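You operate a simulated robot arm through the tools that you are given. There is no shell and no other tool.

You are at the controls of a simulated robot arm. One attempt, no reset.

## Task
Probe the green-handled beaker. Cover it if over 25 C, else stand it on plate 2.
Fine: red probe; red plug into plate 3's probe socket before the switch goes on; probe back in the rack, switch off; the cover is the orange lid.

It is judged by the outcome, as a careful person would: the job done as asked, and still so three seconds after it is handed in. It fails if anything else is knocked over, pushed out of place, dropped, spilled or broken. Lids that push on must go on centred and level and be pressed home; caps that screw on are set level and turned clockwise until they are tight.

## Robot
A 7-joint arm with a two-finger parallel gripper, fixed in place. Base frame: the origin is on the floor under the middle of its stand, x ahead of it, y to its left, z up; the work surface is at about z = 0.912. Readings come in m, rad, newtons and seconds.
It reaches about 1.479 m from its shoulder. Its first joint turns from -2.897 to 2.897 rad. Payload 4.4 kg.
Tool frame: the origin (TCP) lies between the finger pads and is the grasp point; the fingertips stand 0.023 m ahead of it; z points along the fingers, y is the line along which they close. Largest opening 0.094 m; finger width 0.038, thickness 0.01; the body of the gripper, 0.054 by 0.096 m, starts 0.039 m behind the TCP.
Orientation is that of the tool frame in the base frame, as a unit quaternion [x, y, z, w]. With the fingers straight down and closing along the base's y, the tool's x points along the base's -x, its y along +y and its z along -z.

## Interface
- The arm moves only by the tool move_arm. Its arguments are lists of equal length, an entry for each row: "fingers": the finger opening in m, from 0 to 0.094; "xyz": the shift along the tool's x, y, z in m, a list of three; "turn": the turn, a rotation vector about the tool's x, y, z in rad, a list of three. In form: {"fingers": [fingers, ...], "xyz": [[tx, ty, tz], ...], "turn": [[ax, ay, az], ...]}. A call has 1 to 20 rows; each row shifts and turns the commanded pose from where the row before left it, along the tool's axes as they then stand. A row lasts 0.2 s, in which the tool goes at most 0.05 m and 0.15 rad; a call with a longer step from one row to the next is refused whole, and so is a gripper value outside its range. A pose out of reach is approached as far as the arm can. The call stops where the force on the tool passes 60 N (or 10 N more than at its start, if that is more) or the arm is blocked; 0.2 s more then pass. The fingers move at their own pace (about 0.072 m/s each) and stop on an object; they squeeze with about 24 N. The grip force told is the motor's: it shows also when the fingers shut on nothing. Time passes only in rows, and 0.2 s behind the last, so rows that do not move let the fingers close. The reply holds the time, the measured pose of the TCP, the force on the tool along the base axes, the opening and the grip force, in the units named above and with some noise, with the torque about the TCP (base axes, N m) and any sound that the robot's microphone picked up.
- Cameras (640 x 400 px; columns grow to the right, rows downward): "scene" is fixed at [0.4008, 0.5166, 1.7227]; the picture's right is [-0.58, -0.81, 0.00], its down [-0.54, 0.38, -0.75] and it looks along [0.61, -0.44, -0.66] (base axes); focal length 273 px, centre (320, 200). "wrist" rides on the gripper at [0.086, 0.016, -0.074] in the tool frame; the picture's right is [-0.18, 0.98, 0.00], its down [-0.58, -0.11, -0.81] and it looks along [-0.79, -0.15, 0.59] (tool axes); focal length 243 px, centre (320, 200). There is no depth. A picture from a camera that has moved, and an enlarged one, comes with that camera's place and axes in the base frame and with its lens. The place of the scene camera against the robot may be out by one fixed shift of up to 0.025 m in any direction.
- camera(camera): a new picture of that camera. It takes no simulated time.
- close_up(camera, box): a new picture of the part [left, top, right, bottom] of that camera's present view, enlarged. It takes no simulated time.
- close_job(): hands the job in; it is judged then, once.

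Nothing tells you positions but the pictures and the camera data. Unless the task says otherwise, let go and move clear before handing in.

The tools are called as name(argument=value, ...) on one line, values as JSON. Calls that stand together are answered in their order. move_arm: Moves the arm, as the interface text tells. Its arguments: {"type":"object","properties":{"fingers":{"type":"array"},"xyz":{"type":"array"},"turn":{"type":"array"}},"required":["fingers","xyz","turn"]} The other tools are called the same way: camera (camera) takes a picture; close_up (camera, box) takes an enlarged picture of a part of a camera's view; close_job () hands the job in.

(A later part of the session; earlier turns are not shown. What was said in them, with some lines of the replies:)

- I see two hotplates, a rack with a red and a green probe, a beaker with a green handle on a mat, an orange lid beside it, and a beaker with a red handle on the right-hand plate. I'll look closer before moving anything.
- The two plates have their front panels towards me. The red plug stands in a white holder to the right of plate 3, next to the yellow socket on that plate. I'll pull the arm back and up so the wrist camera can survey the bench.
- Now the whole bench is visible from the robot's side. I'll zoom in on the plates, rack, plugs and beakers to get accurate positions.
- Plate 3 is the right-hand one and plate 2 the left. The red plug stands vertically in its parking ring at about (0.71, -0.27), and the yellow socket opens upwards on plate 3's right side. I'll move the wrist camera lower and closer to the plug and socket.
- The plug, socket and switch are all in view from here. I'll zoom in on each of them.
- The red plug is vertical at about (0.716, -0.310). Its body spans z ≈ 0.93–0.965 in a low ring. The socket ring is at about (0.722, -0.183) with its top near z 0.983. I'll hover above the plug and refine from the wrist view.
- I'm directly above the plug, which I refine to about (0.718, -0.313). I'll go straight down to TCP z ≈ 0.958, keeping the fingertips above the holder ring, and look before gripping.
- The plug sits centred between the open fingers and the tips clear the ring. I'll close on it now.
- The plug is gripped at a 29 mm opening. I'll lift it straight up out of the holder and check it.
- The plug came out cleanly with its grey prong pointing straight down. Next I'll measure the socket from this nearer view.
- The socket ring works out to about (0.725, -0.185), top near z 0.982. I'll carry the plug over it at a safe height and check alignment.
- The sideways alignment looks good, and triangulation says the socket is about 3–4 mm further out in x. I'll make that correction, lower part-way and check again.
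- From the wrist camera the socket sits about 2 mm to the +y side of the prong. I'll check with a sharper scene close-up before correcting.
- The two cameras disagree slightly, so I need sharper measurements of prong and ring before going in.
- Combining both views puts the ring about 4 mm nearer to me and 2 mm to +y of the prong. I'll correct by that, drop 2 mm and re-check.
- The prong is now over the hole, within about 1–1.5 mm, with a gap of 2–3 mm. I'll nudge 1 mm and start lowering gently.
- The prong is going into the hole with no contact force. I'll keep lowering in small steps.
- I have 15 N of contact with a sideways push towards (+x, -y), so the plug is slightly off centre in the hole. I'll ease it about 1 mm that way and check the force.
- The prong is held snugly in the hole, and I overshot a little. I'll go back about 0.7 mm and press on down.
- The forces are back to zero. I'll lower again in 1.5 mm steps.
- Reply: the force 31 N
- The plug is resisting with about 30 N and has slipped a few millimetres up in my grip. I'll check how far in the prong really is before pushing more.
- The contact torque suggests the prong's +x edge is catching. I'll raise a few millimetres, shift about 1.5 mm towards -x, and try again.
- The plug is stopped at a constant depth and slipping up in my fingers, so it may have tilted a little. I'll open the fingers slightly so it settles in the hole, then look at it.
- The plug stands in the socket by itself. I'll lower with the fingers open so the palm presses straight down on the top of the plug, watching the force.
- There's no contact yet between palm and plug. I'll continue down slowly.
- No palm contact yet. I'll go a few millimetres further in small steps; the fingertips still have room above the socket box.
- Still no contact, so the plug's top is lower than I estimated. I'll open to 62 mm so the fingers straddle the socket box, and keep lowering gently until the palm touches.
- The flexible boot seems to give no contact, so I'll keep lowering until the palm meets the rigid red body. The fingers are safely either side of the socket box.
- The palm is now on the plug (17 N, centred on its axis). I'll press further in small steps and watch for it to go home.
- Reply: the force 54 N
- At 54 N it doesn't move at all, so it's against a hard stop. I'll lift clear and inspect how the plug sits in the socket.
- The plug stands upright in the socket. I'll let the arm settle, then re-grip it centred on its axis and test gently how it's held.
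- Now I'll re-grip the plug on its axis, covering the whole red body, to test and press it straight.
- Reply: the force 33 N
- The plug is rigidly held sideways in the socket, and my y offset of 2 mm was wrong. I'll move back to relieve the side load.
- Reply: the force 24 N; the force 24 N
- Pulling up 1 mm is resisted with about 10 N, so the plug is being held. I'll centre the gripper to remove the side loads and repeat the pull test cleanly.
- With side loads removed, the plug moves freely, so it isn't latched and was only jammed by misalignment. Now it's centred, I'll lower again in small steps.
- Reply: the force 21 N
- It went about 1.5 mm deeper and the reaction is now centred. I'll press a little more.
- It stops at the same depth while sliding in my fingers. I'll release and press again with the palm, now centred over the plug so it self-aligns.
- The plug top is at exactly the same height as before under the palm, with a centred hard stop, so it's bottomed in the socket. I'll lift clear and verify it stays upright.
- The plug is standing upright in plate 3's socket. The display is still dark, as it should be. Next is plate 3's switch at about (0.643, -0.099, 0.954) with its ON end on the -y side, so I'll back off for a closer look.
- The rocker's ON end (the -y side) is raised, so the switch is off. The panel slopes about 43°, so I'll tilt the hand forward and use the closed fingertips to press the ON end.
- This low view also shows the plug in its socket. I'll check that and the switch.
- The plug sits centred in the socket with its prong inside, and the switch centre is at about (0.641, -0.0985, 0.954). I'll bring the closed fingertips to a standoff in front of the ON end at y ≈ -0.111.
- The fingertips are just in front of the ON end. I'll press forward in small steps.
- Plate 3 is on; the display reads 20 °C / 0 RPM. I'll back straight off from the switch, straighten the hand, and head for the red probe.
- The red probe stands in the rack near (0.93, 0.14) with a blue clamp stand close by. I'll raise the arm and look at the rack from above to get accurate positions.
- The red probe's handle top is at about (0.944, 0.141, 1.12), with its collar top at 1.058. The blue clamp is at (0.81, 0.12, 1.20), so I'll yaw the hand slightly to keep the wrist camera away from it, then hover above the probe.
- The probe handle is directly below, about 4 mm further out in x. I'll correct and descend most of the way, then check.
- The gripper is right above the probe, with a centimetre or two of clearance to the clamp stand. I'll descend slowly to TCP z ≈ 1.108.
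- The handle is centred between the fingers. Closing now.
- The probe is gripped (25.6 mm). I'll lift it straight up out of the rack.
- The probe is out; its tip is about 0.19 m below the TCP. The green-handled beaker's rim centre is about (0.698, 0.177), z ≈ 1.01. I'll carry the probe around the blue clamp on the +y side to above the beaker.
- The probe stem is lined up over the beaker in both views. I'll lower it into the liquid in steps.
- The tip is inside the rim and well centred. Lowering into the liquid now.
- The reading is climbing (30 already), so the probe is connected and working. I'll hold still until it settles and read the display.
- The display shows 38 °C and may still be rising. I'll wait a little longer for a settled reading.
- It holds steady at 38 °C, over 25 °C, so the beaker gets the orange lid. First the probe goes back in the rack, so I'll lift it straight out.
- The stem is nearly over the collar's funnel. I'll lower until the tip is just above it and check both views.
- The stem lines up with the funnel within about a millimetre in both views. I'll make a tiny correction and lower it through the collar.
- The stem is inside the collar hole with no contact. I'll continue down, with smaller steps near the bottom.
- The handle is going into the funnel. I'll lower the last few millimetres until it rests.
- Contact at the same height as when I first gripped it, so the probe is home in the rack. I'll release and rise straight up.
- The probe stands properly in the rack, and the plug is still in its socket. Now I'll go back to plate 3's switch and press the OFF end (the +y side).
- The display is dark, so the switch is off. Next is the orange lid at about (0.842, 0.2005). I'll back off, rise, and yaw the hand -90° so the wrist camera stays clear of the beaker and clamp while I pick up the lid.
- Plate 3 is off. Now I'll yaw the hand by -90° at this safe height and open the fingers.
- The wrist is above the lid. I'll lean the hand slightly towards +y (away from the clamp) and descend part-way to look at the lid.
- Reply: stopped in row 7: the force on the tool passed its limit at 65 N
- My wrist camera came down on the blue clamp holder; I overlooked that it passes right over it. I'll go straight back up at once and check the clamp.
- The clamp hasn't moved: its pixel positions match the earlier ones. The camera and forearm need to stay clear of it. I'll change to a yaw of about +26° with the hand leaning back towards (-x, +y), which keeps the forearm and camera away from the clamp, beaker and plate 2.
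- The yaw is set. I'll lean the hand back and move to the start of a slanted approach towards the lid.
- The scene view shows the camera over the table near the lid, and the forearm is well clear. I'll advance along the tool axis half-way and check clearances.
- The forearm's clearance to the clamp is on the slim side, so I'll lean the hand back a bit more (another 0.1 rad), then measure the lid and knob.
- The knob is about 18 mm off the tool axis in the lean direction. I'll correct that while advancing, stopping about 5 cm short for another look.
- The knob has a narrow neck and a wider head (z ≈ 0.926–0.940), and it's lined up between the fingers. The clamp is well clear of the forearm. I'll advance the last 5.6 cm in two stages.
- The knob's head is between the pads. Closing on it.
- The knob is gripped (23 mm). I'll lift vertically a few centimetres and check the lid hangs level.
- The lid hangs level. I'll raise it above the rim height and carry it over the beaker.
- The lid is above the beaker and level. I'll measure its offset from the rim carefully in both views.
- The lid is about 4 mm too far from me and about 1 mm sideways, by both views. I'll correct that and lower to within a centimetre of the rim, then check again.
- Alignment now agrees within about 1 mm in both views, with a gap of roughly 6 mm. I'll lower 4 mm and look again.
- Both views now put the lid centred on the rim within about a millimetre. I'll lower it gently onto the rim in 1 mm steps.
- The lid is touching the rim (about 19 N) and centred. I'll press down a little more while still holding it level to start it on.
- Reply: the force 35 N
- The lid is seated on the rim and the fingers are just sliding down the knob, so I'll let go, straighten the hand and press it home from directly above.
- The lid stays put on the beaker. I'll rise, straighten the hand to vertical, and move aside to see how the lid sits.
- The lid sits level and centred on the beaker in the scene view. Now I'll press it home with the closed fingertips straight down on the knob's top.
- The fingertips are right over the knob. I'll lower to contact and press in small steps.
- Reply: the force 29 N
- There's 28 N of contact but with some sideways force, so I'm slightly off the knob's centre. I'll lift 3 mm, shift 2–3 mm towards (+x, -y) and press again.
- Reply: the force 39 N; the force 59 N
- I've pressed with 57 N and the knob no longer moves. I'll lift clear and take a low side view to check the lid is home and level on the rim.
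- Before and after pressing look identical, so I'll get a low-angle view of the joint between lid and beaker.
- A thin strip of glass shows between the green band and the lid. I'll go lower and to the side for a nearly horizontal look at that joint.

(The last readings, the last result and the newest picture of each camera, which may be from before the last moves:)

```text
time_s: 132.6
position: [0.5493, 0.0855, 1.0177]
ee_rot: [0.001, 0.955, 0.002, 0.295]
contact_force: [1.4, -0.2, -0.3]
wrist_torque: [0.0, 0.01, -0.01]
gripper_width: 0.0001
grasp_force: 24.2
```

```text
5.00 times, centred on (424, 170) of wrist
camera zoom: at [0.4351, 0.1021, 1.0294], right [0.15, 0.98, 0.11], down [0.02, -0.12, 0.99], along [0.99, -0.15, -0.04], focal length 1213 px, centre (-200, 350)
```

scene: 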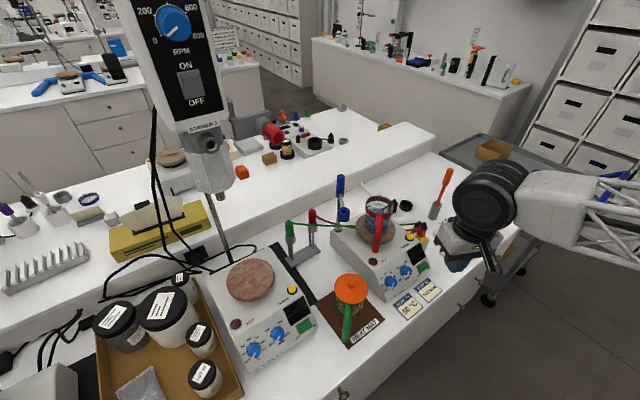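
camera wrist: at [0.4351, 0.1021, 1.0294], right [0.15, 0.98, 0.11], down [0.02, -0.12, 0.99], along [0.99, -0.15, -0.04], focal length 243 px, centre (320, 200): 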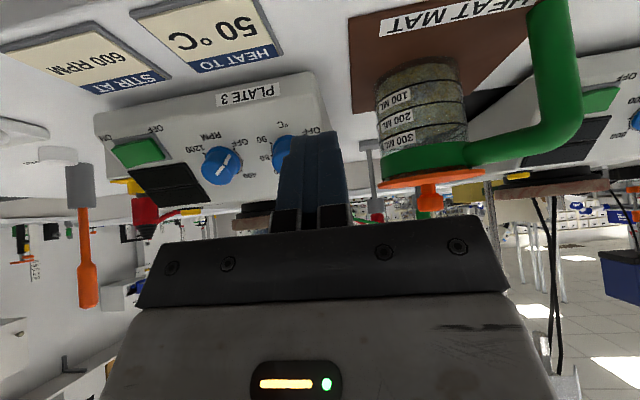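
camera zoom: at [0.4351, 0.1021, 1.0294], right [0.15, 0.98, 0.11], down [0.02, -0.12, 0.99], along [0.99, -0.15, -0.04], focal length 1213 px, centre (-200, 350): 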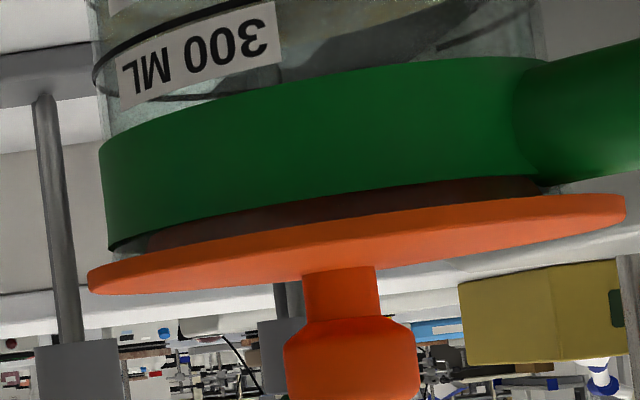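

This near-horizontal view is very useful. I'll zoom in along the joint to see whether the lid is level and how far down it is.

close_up(camera="wrist", box=[374, 165, 422, 195])

close_up(camera="wrist", box=[410, 160, 458, 190])

close_up(camera="wrist", box=[440, 155, 488, 185])

```text
13.33 times, centred on (398, 180) of wrist
camera zoom: at [0.4351, 0.1021, 1.0294], right [0.15, 0.98, 0.11], down [0.02, -0.12, 0.99], along [0.99, -0.15, -0.04], focal length 3235 px, centre (-720, 467)
```

zoom: 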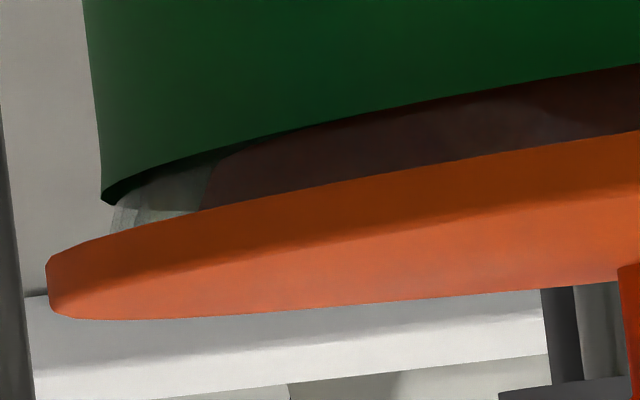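

```text
13.33 times, centred on (434, 175) of wrist
camera zoom: at [0.4351, 0.1021, 1.0294], right [0.15, 0.98, 0.11], down [0.02, -0.12, 0.99], along [0.99, -0.15, -0.04], focal length 3235 px, centre (-1200, 533)
```

zoom: 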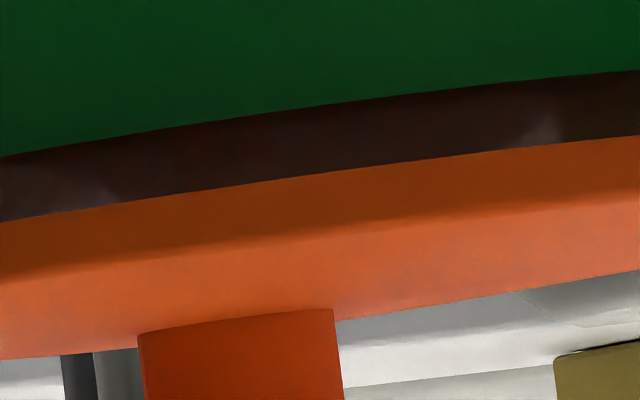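

```text
13.33 times, centred on (464, 170) of wrist
camera zoom: at [0.4351, 0.1021, 1.0294], right [0.15, 0.98, 0.11], down [0.02, -0.12, 0.99], along [0.99, -0.15, -0.04], focal length 3235 px, centre (-1600, 600)
```

zoom: 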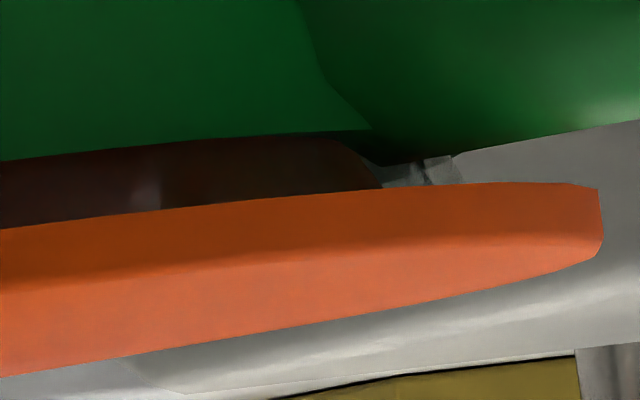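

The lid's tapered plug is visible inside the glass, so it is in the mouth of the beaker. To judge whether the plate is down on the rim, I'll compare with the identical red-banded beaker, which has no lid.

close_up(camera="scene", box=[354, 185, 402, 215])

close_up(camera="scene", box=[326, 265, 374, 295])

close_up(camera="scene", box=[326, 282, 374, 312])

```text
13.33 times, centred on (378, 200) of scene
camera zoom: at [0.4008, 0.5166, 1.7227], right [-0.58, -0.81, 0.0], down [-0.54, 0.38, -0.75], along [0.61, -0.44, -0.66], focal length 3638 px, centre (-453, 200)
```

zoom: 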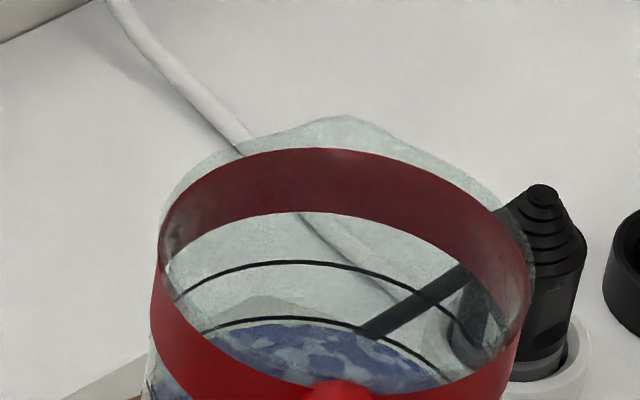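

```text
13.33 times, centred on (350, 280) of scene
camera zoom: at [0.4008, 0.5166, 1.7227], right [-0.58, -0.81, 0.0], down [-0.54, 0.38, -0.75], along [0.61, -0.44, -0.66], focal length 3638 px, centre (-80, -867)
```

zoom: 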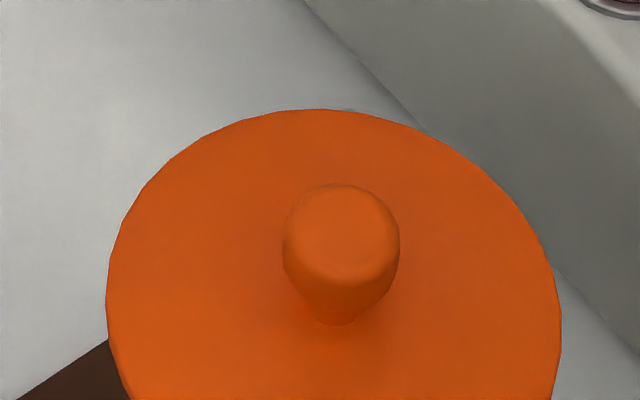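

```text
13.33 times, centred on (350, 297) of scene
camera zoom: at [0.4008, 0.5166, 1.7227], right [-0.58, -0.81, 0.0], down [-0.54, 0.38, -0.75], along [0.61, -0.44, -0.66], focal length 3638 px, centre (-80, -1093)
```

zoom: 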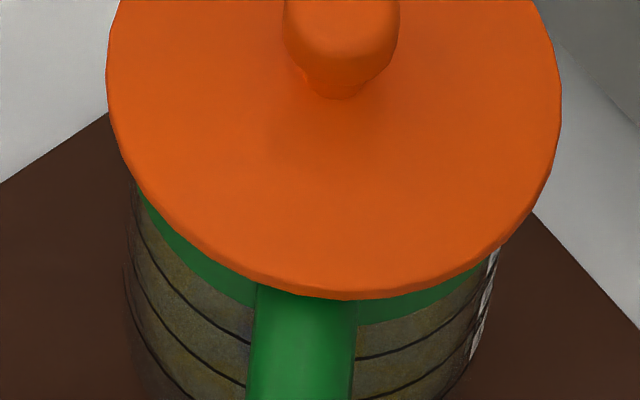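

The lidless red-banded beaker's rim stands about 5 mm above its band. The orange lid's plate sits about 4.8 mm above the green band, so it is home on the rim, level and centred. I'll retreat upward and check the whole bench.

move_arm(fingers=[0, 0, 0, 0, 0, 0, 0, 0, 0, 0, 0, 0], xyz=[[-0.0254, 0, -0.0371], [-0.0254, 0, -0.0371], [-0.0254, 0, -0.0371], [-0.0254, 0, -0.0371], [-0.0254, 0, -0.0371], [-0.0254, 0, -0.0371], [0, 0, 0], [0, 0, 0], [0, 0, 0], [0, 0, 0], [0, -0.03, 0], [0, 0, 0]], turn=[[0, 0, 0], [0, 0, 0], [0, 0, 0], [0, 0, 0], [0, 0, 0], [0, 0, 0], [0, 0.15, 0], [0, 0.15, 0], [0, 0.15, 0], [0, 0.15, 0], [0, 0, 0], [0, 0, 0]])

camera(camera="scene")

close_up(camera="scene", box=[270, 160, 470, 285])

close_up(camera="scene", box=[210, 235, 450, 385])

close_up(camera="scene", box=[380, 200, 510, 281])

```text
time_s: 135.2
position: [0.5479, 0.0503, 1.2873]
ee_rot: [-0.001, 1.0, 0.002, 0.0]
contact_force: [0.6, -0.6, 0.7]
wrist_torque: [0.03, -0.01, 0.01]
gripper_width: 0.0001
grasp_force: 24.2
```

```text
taken
```

scene: 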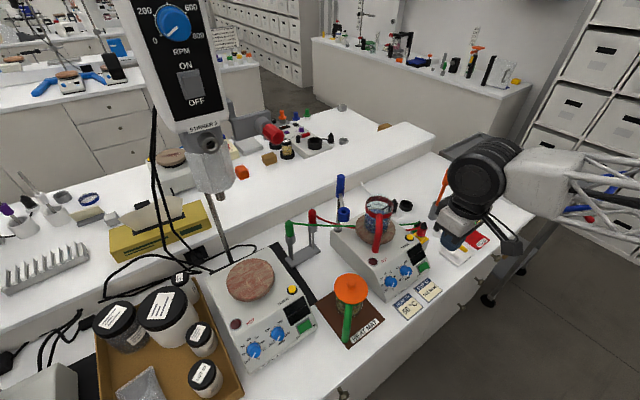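

```text
3.20 times, centred on (370, 222) of scene
camera zoom: at [0.4008, 0.5166, 1.7227], right [-0.58, -0.81, 0.0], down [-0.54, 0.38, -0.75], along [0.61, -0.44, -0.66], focal length 873 px, centre (160, 128)
```

zoom: 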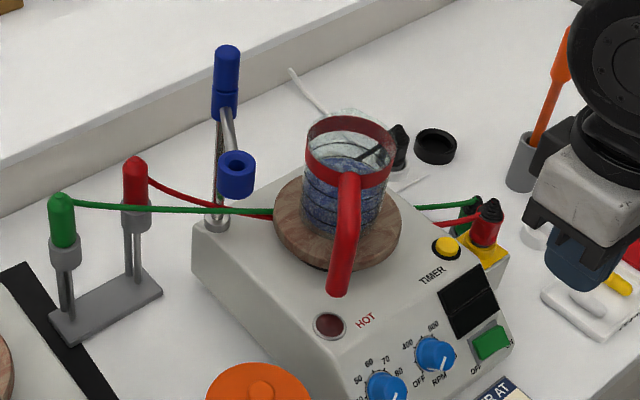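

```text
2.67 times, centred on (330, 310) of scene
camera zoom: at [0.4008, 0.5166, 1.7227], right [-0.58, -0.81, 0.0], down [-0.54, 0.38, -0.75], along [0.61, -0.44, -0.66], focal length 728 px, centre (293, -93)
```

zoom: 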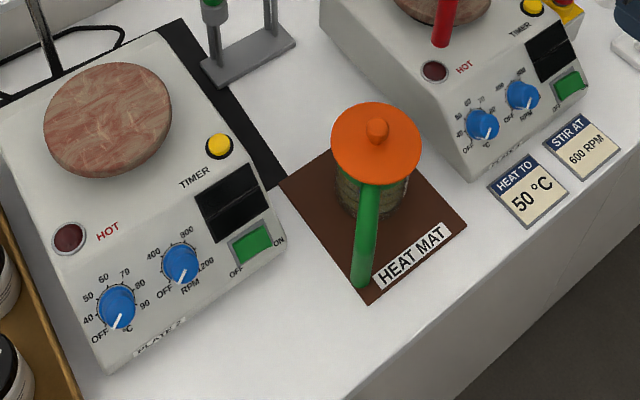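

```text
4.92 times, centred on (445, 240) of scene
camera zoom: at [0.4008, 0.5166, 1.7227], right [-0.58, -0.81, 0.0], down [-0.54, 0.38, -0.75], along [0.61, -0.44, -0.66], focal length 1343 px, centre (-295, 1)
```

zoom: 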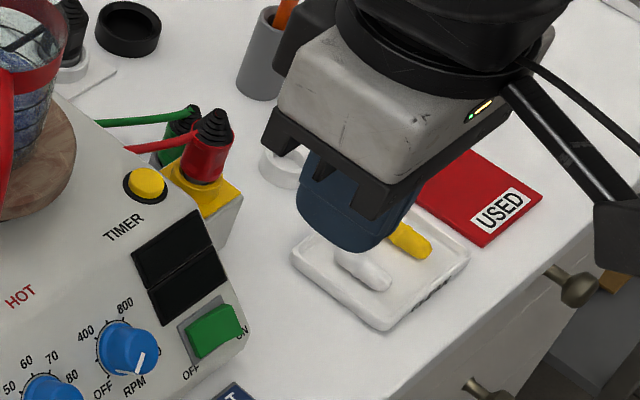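

The bench is in order:
- **Reading:** 38 °C in the green-handled beaker, so it is now covered with the orange lid, level and pressed down.
- **Probe and plug:** the red probe is back in the rack, and the red plug is still in plate 3's socket.
- **Switch:** plate 3 is off.
- **Clamp:** it sits exactly where it was before I bumped it.

The arm is clear, so I'm handing in.

close_job()

```text
The job is handed in.
```

The job is handed in. The green-handled beaker read a steady 38 °C, over your 25 °C limit, so I covered it with the orange lid.

- **Lid:** it sits level and centred on the beaker. I pressed it down with about 57 N, and a low side view showed its plate resting on the rim.
- **Plug:** the red plug went into plate 3's socket before the switch went on, and it is still there. It stopped with about 6–7 mm of prong showing and would not go further at 54 N. The display followed the probe's temperature, so I took it as seated.
- **Probe and switch:** the red probe is back in its rack and plate 3 is switched off.
- **Clamp bump:** while moving to the lid, my wrist camera hit the blue clamp beside plate 3 with about 65 N. I backed off at once, and later pictures show the clamp exactly where it was. Nothing else was disturbed.
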